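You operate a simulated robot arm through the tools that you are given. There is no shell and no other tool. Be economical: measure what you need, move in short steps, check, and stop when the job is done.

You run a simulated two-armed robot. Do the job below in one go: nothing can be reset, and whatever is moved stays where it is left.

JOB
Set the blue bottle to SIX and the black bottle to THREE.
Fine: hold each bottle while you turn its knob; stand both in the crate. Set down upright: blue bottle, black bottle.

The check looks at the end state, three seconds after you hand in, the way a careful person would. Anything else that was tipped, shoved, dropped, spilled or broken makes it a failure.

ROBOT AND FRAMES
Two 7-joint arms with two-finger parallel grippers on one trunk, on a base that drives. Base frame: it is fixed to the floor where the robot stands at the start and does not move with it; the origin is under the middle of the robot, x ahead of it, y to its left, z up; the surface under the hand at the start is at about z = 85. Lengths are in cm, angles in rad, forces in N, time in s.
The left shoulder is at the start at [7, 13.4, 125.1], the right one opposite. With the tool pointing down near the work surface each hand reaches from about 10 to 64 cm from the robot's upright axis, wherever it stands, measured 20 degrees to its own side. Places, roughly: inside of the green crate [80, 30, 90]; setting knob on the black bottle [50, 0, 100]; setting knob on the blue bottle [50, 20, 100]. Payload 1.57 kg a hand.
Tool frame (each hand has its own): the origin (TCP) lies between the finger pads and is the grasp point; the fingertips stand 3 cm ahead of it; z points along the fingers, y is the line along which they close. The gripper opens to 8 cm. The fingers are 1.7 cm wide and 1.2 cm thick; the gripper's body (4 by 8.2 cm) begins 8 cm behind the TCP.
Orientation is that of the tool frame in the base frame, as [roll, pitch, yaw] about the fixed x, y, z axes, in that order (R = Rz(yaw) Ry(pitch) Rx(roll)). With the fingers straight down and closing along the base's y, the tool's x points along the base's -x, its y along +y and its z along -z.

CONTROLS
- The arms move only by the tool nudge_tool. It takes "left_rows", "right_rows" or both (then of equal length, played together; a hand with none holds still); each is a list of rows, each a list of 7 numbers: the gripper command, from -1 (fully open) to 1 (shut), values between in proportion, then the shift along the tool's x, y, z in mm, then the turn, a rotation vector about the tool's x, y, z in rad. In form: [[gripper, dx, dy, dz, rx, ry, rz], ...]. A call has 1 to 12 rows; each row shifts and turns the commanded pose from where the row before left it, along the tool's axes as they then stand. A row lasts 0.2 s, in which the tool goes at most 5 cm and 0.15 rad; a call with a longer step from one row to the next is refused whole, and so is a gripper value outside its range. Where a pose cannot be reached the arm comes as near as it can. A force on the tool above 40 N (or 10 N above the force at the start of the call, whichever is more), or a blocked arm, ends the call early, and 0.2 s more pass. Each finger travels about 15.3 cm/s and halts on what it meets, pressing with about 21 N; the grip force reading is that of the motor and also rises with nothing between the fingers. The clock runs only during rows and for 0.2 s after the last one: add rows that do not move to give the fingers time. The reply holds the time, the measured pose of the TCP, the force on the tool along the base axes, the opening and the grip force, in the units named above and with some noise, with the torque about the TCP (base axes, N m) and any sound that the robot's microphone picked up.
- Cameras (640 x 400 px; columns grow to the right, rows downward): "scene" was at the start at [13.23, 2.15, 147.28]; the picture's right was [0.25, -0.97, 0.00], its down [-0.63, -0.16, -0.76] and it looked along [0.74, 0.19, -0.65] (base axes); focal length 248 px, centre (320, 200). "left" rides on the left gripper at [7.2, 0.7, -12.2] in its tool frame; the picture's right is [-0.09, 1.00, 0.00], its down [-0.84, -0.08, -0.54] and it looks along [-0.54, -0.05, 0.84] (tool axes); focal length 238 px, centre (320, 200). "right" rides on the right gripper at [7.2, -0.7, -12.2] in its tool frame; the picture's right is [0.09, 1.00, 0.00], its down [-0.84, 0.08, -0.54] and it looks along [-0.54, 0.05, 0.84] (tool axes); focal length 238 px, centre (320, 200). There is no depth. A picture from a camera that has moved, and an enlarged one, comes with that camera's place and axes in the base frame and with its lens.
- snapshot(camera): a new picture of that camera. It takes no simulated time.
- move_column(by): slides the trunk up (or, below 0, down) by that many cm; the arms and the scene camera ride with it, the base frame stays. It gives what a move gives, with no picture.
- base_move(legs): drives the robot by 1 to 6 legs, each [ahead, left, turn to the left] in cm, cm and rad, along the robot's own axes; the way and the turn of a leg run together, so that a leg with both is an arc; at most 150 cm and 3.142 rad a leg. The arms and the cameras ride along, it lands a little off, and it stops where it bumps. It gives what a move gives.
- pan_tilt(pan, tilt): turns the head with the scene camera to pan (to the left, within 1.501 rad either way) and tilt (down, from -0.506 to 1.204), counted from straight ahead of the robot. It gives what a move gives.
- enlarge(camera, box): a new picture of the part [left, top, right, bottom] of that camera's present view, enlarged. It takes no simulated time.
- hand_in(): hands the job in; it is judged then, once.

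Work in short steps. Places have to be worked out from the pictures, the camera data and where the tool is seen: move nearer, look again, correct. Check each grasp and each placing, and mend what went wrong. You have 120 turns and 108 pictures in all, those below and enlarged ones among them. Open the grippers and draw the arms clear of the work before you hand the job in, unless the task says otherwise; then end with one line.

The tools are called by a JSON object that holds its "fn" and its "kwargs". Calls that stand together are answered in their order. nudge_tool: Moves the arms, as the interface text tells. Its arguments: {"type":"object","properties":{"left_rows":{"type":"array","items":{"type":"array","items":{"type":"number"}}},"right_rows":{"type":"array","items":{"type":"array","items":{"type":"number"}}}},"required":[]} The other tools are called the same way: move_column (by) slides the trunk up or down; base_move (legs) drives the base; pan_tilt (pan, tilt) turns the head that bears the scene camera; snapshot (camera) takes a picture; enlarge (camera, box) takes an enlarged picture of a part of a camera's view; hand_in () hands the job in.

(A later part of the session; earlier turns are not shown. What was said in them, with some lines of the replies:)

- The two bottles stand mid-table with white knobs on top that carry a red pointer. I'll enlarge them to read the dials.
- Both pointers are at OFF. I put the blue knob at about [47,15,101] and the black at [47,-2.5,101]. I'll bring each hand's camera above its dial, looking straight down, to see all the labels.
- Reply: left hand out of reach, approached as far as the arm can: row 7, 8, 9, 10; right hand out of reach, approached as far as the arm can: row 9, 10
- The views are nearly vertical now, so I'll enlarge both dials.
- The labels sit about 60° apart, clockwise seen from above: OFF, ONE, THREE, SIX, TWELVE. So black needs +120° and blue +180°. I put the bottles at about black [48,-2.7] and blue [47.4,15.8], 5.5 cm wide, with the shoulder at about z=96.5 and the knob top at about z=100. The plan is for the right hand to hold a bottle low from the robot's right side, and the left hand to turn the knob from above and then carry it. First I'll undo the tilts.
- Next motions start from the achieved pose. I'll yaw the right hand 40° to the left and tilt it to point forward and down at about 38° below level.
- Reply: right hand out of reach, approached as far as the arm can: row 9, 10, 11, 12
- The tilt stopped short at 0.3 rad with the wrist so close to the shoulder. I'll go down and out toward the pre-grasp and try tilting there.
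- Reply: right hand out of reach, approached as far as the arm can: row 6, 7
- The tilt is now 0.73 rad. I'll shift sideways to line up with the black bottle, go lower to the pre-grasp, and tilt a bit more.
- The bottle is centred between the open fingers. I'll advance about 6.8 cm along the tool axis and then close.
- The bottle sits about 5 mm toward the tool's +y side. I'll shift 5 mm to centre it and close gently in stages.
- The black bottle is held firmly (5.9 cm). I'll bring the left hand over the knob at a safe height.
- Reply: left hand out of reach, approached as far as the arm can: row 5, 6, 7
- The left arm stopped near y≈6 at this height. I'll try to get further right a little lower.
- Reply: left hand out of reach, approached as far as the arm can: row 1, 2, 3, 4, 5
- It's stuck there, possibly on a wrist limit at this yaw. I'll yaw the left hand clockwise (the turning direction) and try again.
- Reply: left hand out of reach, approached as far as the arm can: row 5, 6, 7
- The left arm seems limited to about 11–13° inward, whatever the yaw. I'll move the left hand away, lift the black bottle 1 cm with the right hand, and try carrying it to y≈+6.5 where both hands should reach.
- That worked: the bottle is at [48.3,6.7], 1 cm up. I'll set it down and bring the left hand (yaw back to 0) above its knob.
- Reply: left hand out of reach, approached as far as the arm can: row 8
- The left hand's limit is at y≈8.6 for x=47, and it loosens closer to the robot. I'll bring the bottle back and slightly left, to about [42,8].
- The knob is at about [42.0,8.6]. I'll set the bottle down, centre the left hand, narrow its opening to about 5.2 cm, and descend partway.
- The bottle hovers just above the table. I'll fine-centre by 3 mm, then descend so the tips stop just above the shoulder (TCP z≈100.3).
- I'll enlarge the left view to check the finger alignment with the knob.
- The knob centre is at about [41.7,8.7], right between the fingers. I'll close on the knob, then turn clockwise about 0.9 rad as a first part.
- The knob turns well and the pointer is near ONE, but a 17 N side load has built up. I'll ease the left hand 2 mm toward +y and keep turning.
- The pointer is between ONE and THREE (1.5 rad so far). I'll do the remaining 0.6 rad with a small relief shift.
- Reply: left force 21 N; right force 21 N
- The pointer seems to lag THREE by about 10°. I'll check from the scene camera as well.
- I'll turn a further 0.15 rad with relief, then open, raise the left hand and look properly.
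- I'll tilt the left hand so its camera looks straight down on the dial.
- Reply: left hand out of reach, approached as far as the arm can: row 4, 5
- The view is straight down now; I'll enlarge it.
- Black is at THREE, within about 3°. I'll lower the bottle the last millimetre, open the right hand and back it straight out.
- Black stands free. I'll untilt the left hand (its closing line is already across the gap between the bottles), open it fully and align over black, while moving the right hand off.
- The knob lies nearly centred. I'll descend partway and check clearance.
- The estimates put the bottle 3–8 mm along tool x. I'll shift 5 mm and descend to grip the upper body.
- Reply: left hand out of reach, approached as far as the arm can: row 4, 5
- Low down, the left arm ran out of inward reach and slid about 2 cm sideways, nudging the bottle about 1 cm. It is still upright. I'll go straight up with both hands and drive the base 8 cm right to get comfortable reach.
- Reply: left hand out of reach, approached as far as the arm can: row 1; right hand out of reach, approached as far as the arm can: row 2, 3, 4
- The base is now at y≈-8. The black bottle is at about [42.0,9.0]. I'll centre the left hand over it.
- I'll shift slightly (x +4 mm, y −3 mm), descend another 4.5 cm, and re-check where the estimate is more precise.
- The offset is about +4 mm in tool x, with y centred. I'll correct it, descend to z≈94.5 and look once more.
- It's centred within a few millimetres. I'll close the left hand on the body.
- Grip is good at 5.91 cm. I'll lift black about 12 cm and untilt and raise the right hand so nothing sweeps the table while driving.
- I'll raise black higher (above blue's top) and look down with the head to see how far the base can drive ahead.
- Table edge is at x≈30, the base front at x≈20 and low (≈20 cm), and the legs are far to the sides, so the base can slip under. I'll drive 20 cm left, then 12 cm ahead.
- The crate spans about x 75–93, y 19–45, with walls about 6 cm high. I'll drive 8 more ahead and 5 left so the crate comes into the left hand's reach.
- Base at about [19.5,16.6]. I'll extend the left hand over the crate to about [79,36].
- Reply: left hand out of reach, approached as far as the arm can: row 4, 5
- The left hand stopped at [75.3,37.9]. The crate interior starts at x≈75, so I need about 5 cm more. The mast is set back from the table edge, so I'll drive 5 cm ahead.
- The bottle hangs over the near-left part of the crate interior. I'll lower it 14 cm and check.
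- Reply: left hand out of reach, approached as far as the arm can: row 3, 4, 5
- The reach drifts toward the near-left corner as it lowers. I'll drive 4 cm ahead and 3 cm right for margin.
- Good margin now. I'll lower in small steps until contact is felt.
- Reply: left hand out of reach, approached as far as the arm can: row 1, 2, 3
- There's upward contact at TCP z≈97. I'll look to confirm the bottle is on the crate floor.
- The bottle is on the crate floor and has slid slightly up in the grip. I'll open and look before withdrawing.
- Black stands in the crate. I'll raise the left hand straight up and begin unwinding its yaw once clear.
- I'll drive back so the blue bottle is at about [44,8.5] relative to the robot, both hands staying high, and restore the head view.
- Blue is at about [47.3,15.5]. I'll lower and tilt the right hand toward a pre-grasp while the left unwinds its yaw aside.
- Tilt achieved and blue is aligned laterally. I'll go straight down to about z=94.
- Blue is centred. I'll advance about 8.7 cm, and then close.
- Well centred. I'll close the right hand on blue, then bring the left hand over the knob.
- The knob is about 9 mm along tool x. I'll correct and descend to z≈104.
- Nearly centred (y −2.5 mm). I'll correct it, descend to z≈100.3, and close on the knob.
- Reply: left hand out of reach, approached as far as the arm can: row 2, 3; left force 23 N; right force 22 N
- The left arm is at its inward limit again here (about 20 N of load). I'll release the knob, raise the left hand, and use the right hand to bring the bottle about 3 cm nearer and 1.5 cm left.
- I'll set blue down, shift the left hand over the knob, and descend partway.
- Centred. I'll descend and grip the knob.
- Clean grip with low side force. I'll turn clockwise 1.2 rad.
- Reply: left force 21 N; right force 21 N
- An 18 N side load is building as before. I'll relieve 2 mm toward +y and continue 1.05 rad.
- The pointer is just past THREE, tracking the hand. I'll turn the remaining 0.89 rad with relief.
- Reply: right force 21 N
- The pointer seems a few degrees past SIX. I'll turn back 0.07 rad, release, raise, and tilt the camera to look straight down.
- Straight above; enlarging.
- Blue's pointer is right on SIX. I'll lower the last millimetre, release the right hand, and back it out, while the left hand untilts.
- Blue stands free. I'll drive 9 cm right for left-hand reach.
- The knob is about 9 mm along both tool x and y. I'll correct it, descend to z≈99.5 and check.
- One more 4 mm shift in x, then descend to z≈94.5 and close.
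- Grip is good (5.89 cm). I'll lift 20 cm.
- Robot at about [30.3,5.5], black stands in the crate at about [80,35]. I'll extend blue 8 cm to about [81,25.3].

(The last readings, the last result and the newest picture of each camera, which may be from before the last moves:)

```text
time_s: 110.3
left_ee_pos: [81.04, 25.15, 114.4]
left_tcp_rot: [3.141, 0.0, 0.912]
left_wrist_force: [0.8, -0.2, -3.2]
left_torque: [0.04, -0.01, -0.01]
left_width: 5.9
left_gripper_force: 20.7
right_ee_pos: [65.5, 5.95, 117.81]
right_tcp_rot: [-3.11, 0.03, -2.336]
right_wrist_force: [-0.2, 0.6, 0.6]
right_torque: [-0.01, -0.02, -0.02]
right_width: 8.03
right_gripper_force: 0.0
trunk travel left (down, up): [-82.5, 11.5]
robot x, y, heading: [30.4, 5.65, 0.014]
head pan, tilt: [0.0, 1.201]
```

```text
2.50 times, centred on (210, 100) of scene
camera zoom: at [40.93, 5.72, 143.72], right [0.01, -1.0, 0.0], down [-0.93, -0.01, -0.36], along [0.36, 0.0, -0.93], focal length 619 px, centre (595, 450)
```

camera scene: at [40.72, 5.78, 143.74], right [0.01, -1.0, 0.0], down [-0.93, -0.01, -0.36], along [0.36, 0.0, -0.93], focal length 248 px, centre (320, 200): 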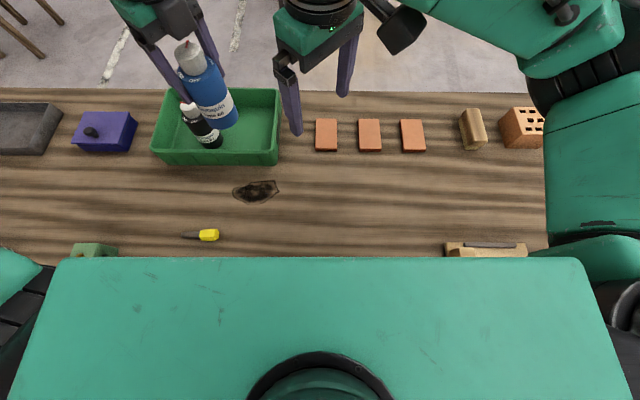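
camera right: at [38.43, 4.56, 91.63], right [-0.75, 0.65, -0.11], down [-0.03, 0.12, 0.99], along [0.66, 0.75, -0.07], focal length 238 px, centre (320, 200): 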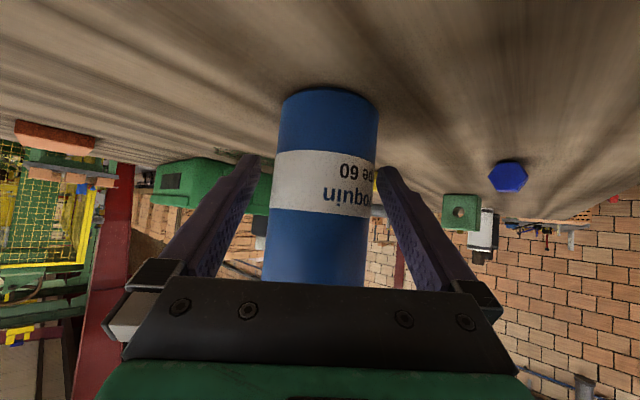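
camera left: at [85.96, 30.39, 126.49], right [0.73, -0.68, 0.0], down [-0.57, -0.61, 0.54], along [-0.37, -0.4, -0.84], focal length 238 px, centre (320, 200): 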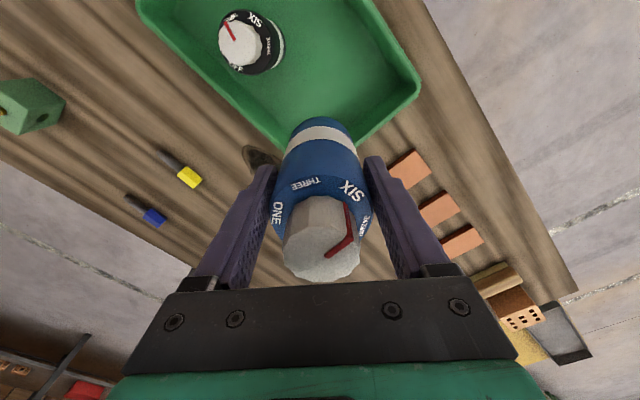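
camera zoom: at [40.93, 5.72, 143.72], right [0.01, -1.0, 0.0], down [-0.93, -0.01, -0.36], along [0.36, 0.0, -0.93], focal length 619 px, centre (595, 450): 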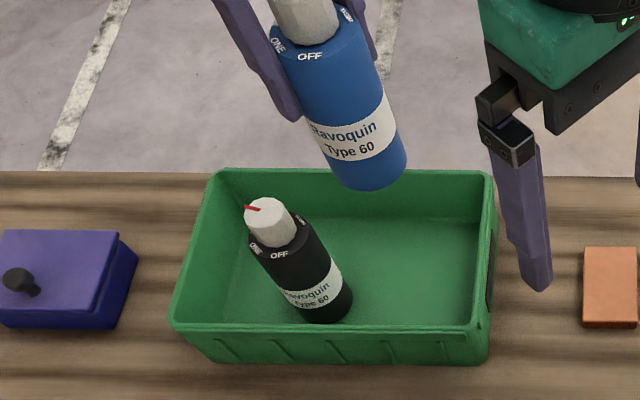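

Blue will land midway between black and the right wall. I'll lower to about z=98.5.

{"fn": "nudge_tool", "kwargs": {"left_rows": [[1, 0, 0, 27, 0, 0, 0], [1, 0, 0, 27, 0, 0, 0], [1, 0, 0, 27, 0, 0, 0], [1, 0, 0, 27, 0, 0, 0], [1, 0, 0, 27, 0, 0, 0], [1, 0, 0, 22, 0, 0, 0], [1, 0, 0, 0, 0, 0, 0]]}}

{"fn": "enlarge", "kwargs": {"camera": "scene", "box": [120, 20, 300, 180]}}

```text
time_s: 111.9
left_ee_pos: [80.98, 25.31, 98.8]
left_tcp_rot: [3.136, -0.001, 0.913]
left_wrist_force: [0.0, -0.5, -3.5]
left_torque: [0.04, -0.04, 0.0]
left_width: 5.91
left_gripper_force: 20.8
right_ee_pos: [65.43, 5.9, 117.87]
right_tcp_rot: [-3.109, 0.029, -2.336]
right_wrist_force: [-0.1, -0.2, -0.5]
right_torque: [0.01, 0.02, -0.03]
right_width: 7.98
right_gripper_force: 0.2
trunk travel left (down, up): [-82.5, 11.5]
robot x, y, heading: [30.27, 5.25, 0.014]
head pan, tilt: [0.0, 1.201]
```

```text
2.50 times, centred on (210, 100) of scene
camera zoom: at [40.96, 5.72, 143.72], right [0.01, -1.0, 0.0], down [-0.93, -0.01, -0.36], along [0.36, 0.0, -0.93], focal length 619 px, centre (595, 450)
```

zoom: 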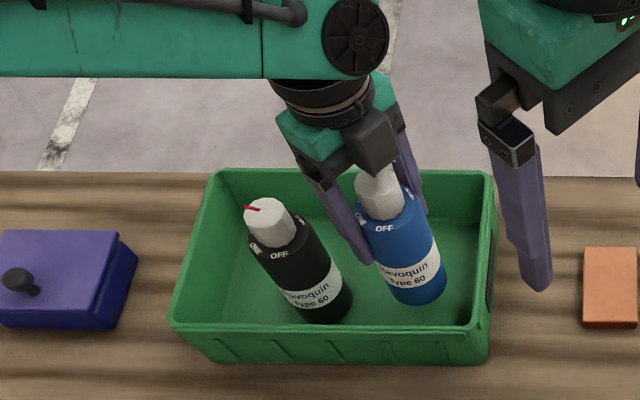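

All clear. I'll lower the last bit in small steps until contact.

{"fn": "nudge_tool", "kwargs": {"left_rows": [[1, 0, 0, 8, 0, 0, 0], [1, 0, 0, 6, 0, 0, 0], [1, 0, 0, 4, 0, 0, 0], [1, 0, 0, 3, 0, 0, 0], [1, 0, 0, 0, 0, 0, 0]]}}

```text
time_s: 113.1
left_ee_pos: [80.95, 25.45, 96.86]
left_tcp_rot: [3.138, 0.001, 0.911]
left_wrist_force: [0.2, -0.1, -2.5]
left_torque: [0.0, -0.01, -0.06]
left_width: 5.87
left_gripper_force: 20.6
right_ee_pos: [65.42, 5.9, 117.8]
right_tcp_rot: [-3.111, 0.029, -2.336]
right_wrist_force: [-0.2, 0.4, 0.0]
right_torque: [-0.03, -0.02, -0.02]
right_width: 8.01
right_gripper_force: 0.0
trunk travel left (down, up): [-82.5, 11.5]
robot x, y, heading: [30.3, 5.66, 0.012]
head pan, tilt: [0.0, 1.201]
```

No contact yet (TCP z≈96.9, still carrying the weight), so I'll continue in 3 mm steps.

{"fn": "nudge_tool", "kwargs": {"left_rows": [[1, 0, 0, 3, 0, 0, 0], [1, 0, 0, 3, 0, 0, 0], [1, 0, 0, 0, 0, 0, 0]]}}

```text
time_s: 113.9
left_ee_pos: [80.75, 25.56, 96.27]
left_tcp_rot: [3.136, -0.001, 0.91]
left_wrist_force: [-0.5, -0.5, -2.9]
left_torque: [0.0, -0.02, -0.03]
left_width: 5.9
left_gripper_force: 20.7
left hand out of reach, approached as far as the arm can: row 1
right_ee_pos: [65.44, 5.98, 117.96]
right_tcp_rot: [-3.111, 0.031, -2.335]
right_wrist_force: [0.2, 0.2, -0.4]
right_torque: [-0.03, 0.03, 0.02]
right_width: 8.02
right_gripper_force: 0.0
trunk travel left (down, up): [-82.5, 11.5]
robot x, y, heading: [30.26, 5.6, 0.012]
head pan, tilt: [0.0, 1.201]
```

The arm is at its reach edge, so I'll lower with the trunk instead, 0.5 cm at a time.

{"fn": "move_column", "kwargs": {"by": -0.5}}

```text
time_s: 114.4
left_ee_pos: [80.7, 25.62, 95.84]
left_tcp_rot: [3.136, 0.0, 0.911]
left_wrist_force: [0.5, -0.7, -3.0]
left_torque: [0.01, -0.02, -0.01]
left_width: 5.9
left_gripper_force: 20.2
right_ee_pos: [65.41, 5.93, 117.32]
right_tcp_rot: [-3.112, 0.029, -2.336]
right_wrist_force: [-0.4, 0.0, -0.1]
right_torque: [-0.01, 0.0, -0.01]
right_width: 8.0
right_gripper_force: 0.2
trunk travel left (down, up): [-82.0, 12.0]
robot x, y, heading: [30.3, 5.43, 0.012]
head pan, tilt: [0.0, 1.201]
```

Still hanging; another 0.5 cm.

{"fn": "move_column", "kwargs": {"by": -0.5}}

```text
time_s: 115.0
left_ee_pos: [80.82, 25.67, 95.4]
left_tcp_rot: [3.137, 0.001, 0.91]
left_wrist_force: [0.1, 0.1, -2.6]
left_torque: [0.04, 0.0, -0.01]
left_width: 5.89
left_gripper_force: 20.9
right_ee_pos: [65.46, 6.02, 116.8]
right_tcp_rot: [-3.111, 0.03, -2.334]
right_wrist_force: [-0.4, -0.7, 0.0]
right_torque: [0.02, 0.0, 0.0]
right_width: 8.01
right_gripper_force: 0.2
trunk travel left (down, up): [-81.5, 12.5]
robot x, y, heading: [30.37, 5.31, 0.006]
head pan, tilt: [0.0, 1.201]
```

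Still hanging (bottom at about 85.7); another 0.3 cm.

{"fn": "move_column", "kwargs": {"by": -0.3}}

```text
time_s: 115.5
left_ee_pos: [80.66, 25.72, 95.13]
left_tcp_rot: [3.136, -0.003, 0.913]
left_wrist_force: [-0.2, 1.3, 7.9]
left_torque: [0.18, 0.37, -0.05]
left_width: 5.9
left_gripper_force: 21.4
right_ee_pos: [65.26, 5.96, 116.54]
right_tcp_rot: [-3.11, 0.032, -2.336]
right_wrist_force: [0.3, 0.4, 0.9]
right_torque: [0.02, 0.0, -0.02]
right_width: 8.01
right_gripper_force: 0.1
trunk travel left (down, up): [-81.2, 12.8]
robot x, y, heading: [30.35, 5.6, 0.011]
head pan, tilt: [0.0, 1.201]
```

Contact with the floor (+8 N). I'll open gently, then look.

{"fn": "nudge_tool", "kwargs": {"left_rows": [[0.3, 0, 0, 0, 0, 0, 0], [-0.4, 0, 0, 0, 0, 0, 0], [-1, 0, 0, 0, 0, 0, 0], [-1, 0, 0, 0, 0, 0, 0]]}}

{"fn": "snapshot", "kwargs": {"camera": "left"}}

```text
time_s: 116.5
left_ee_pos: [80.69, 25.6, 95.07]
left_tcp_rot: [3.136, -0.003, 0.91]
left_wrist_force: [-0.3, -0.5, -0.6]
left_torque: [-0.01, -0.01, 0.03]
left_width: 7.99
left_gripper_force: 0.1
right_ee_pos: [65.47, 5.98, 116.59]
right_tcp_rot: [-3.109, 0.03, -2.335]
right_wrist_force: [-0.7, -0.6, -0.1]
right_torque: [-0.02, -0.01, 0.02]
right_width: 8.02
right_gripper_force: 0.1
trunk travel left (down, up): [-81.2, 12.8]
robot x, y, heading: [30.47, 5.43, 0.008]
head pan, tilt: [0.0, 1.201]
```

```text
19 pictures are left
camera left: at [85.52, 30.84, 107.09], right [0.73, -0.68, 0.01], down [-0.58, -0.61, 0.54], along [-0.37, -0.4, -0.84], focal length 238 px, centre (320, 200)
```

left: 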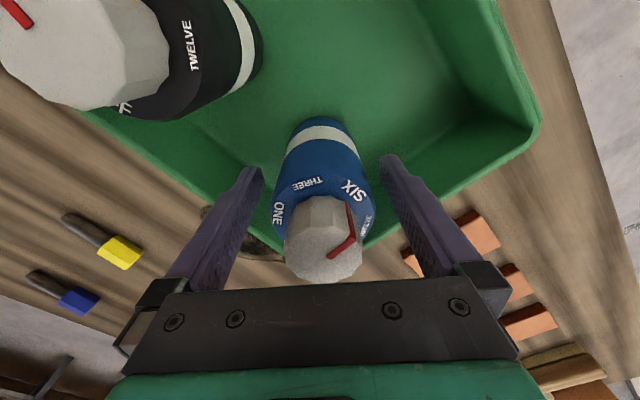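

Blue stands free between the fingers. I'll raise with the trunk first (exactly vertical).

{"fn": "move_column", "kwargs": {"by": 12}}

{"fn": "nudge_tool", "kwargs": {"left_rows": [[-1, 0, 0, -20, 0, 0, 0], [-1, 0, 0, -20, 0, 0, 0], [-1, 0, 0, 0, 0, 0, 0]]}}

{"fn": "snapshot", "kwargs": {"camera": "left"}}

```text
time_s: 118.0
left_ee_pos: [80.73, 25.61, 107.03]
left_tcp_rot: [3.138, -0.002, 0.911]
left_wrist_force: [0.1, 0.3, 0.5]
left_torque: [0.0, 0.03, 0.05]
left_width: 8.01
left_gripper_force: 0.1
right_ee_pos: [65.45, 5.97, 128.6]
right_tcp_rot: [-3.11, 0.033, -2.335]
right_wrist_force: [-0.5, 0.6, -0.7]
right_torque: [0.0, -0.03, -0.01]
right_width: 7.97
right_gripper_force: 0.0
trunk travel left (down, up): [-93.2, 0.8]
robot x, y, heading: [30.06, 5.48, 0.014]
head pan, tilt: [0.0, 1.201]
```

```text
time_s: 118.8
left_ee_pos: [80.87, 25.54, 111.32]
left_tcp_rot: [3.136, -0.002, 0.912]
left_wrist_force: [0.1, 0.7, -0.3]
left_torque: [-0.01, 0.0, -0.01]
left_width: 8.01
left_gripper_force: 0.1
right_ee_pos: [65.5, 5.99, 128.41]
right_tcp_rot: [-3.109, 0.031, -2.336]
right_wrist_force: [0.1, 0.1, -0.3]
right_torque: [-0.02, -0.01, -0.01]
right_width: 8.01
right_gripper_force: 0.1
trunk travel left (down, up): [-93.2, 0.8]
robot x, y, heading: [30.62, 5.54, 0.014]
head pan, tilt: [0.0, 1.201]
```

```text
18 pictures are left
camera left: at [85.75, 30.77, 123.25], right [0.73, -0.68, 0.01], down [-0.58, -0.61, 0.54], along [-0.37, -0.4, -0.84], focal length 238 px, centre (320, 200)
```

left: 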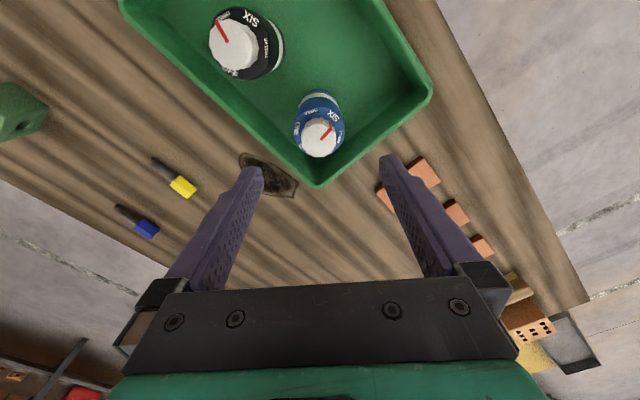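

Both bottles stand in the crate. I'll zoom in on the dials for a last check.

{"fn": "enlarge", "kwargs": {"camera": "left", "box": [195, 0, 355, 170]}}

```text
2.35 times, centred on (275, 85) of left
camera zoom: at [85.75, 30.77, 123.25], right [0.73, -0.68, 0.01], down [-0.58, -0.61, 0.54], along [-0.37, -0.4, -0.84], focal length 561 px, centre (426, 471)
```

zoom: 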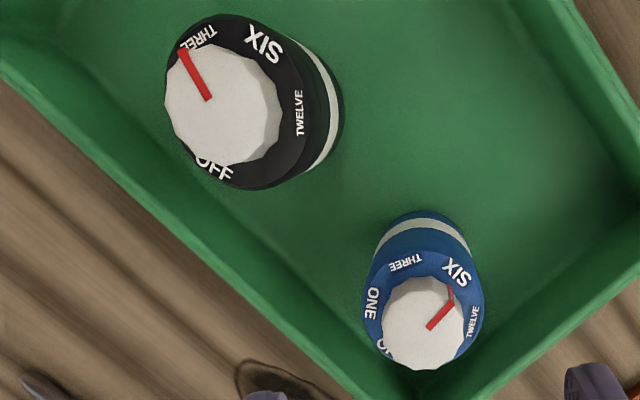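

Black reads THREE and blue reads SIX. I'll back the robot away with hands open and high, then take a final look.

{"fn": "base_move", "kwargs": {"legs": [[-28, 0, 0]]}}

{"fn": "pan_tilt", "kwargs": {"pan": 0.25, "tilt": 0.7}}

{"fn": "snapshot", "kwargs": {"camera": "scene"}}

```text
time_s: 120.7
left_ee_pos: [54.17, 24.7, 111.08]
left_tcp_rot: [3.138, -0.001, 0.9]
left_wrist_force: [1.1, 0.0, -0.5]
left_torque: [-0.03, 0.0, 0.02]
left_width: 8.0
left_gripper_force: 0.0
right_ee_pos: [38.54, 5.29, 128.32]
right_tcp_rot: [-3.112, 0.028, -2.348]
right_wrist_force: [-0.4, 0.5, -0.7]
right_torque: [0.03, -0.02, 0.01]
right_width: 8.0
right_gripper_force: 0.0
trunk travel left (down, up): [-93.2, 0.8]
robot x, y, heading: [3.19, 5.77, 0.004]
head pan, tilt: [0.0, 1.201]
```

```text
time_s: 121.6
left_ee_pos: [53.81, 24.72, 111.36]
left_tcp_rot: [3.136, -0.002, 0.9]
left_wrist_force: [0.1, -0.2, -0.9]
left_torque: [0.0, 0.02, 0.01]
left_width: 7.99
left_gripper_force: 0.0
right_ee_pos: [38.16, 5.45, 128.61]
right_tcp_rot: [-3.11, 0.031, -2.348]
right_wrist_force: [-0.4, 0.5, -0.3]
right_torque: [0.01, -0.01, -0.01]
right_width: 7.99
right_gripper_force: 0.0
trunk travel left (down, up): [-93.2, 0.8]
robot x, y, heading: [3.29, 5.64, 0.007]
head pan, tilt: [0.25, 0.7]
```

```text
16 pictures are left
camera scene: at [16.21, 7.49, 158.02], right [0.25, -0.97, 0.0], down [-0.62, -0.16, -0.76], along [0.74, 0.19, -0.64], focal length 248 px, centre (320, 200)
```

scene: 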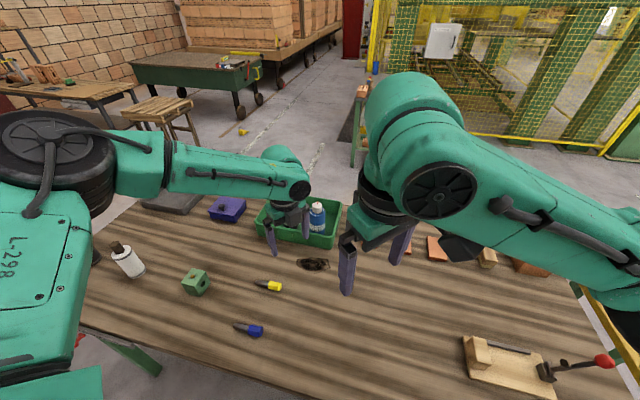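

Everything else is undisturbed, both grippers are open and the arms are clear of the work. I'm handing in.

{"fn": "hand_in", "kwargs": {}}

```text
The job is handed in.
```

The blue bottle is set to SIX and the black bottle to THREE (its pointer sits about 3° past the mark); both stand upright in the crate, and I saw nothing else disturbed.
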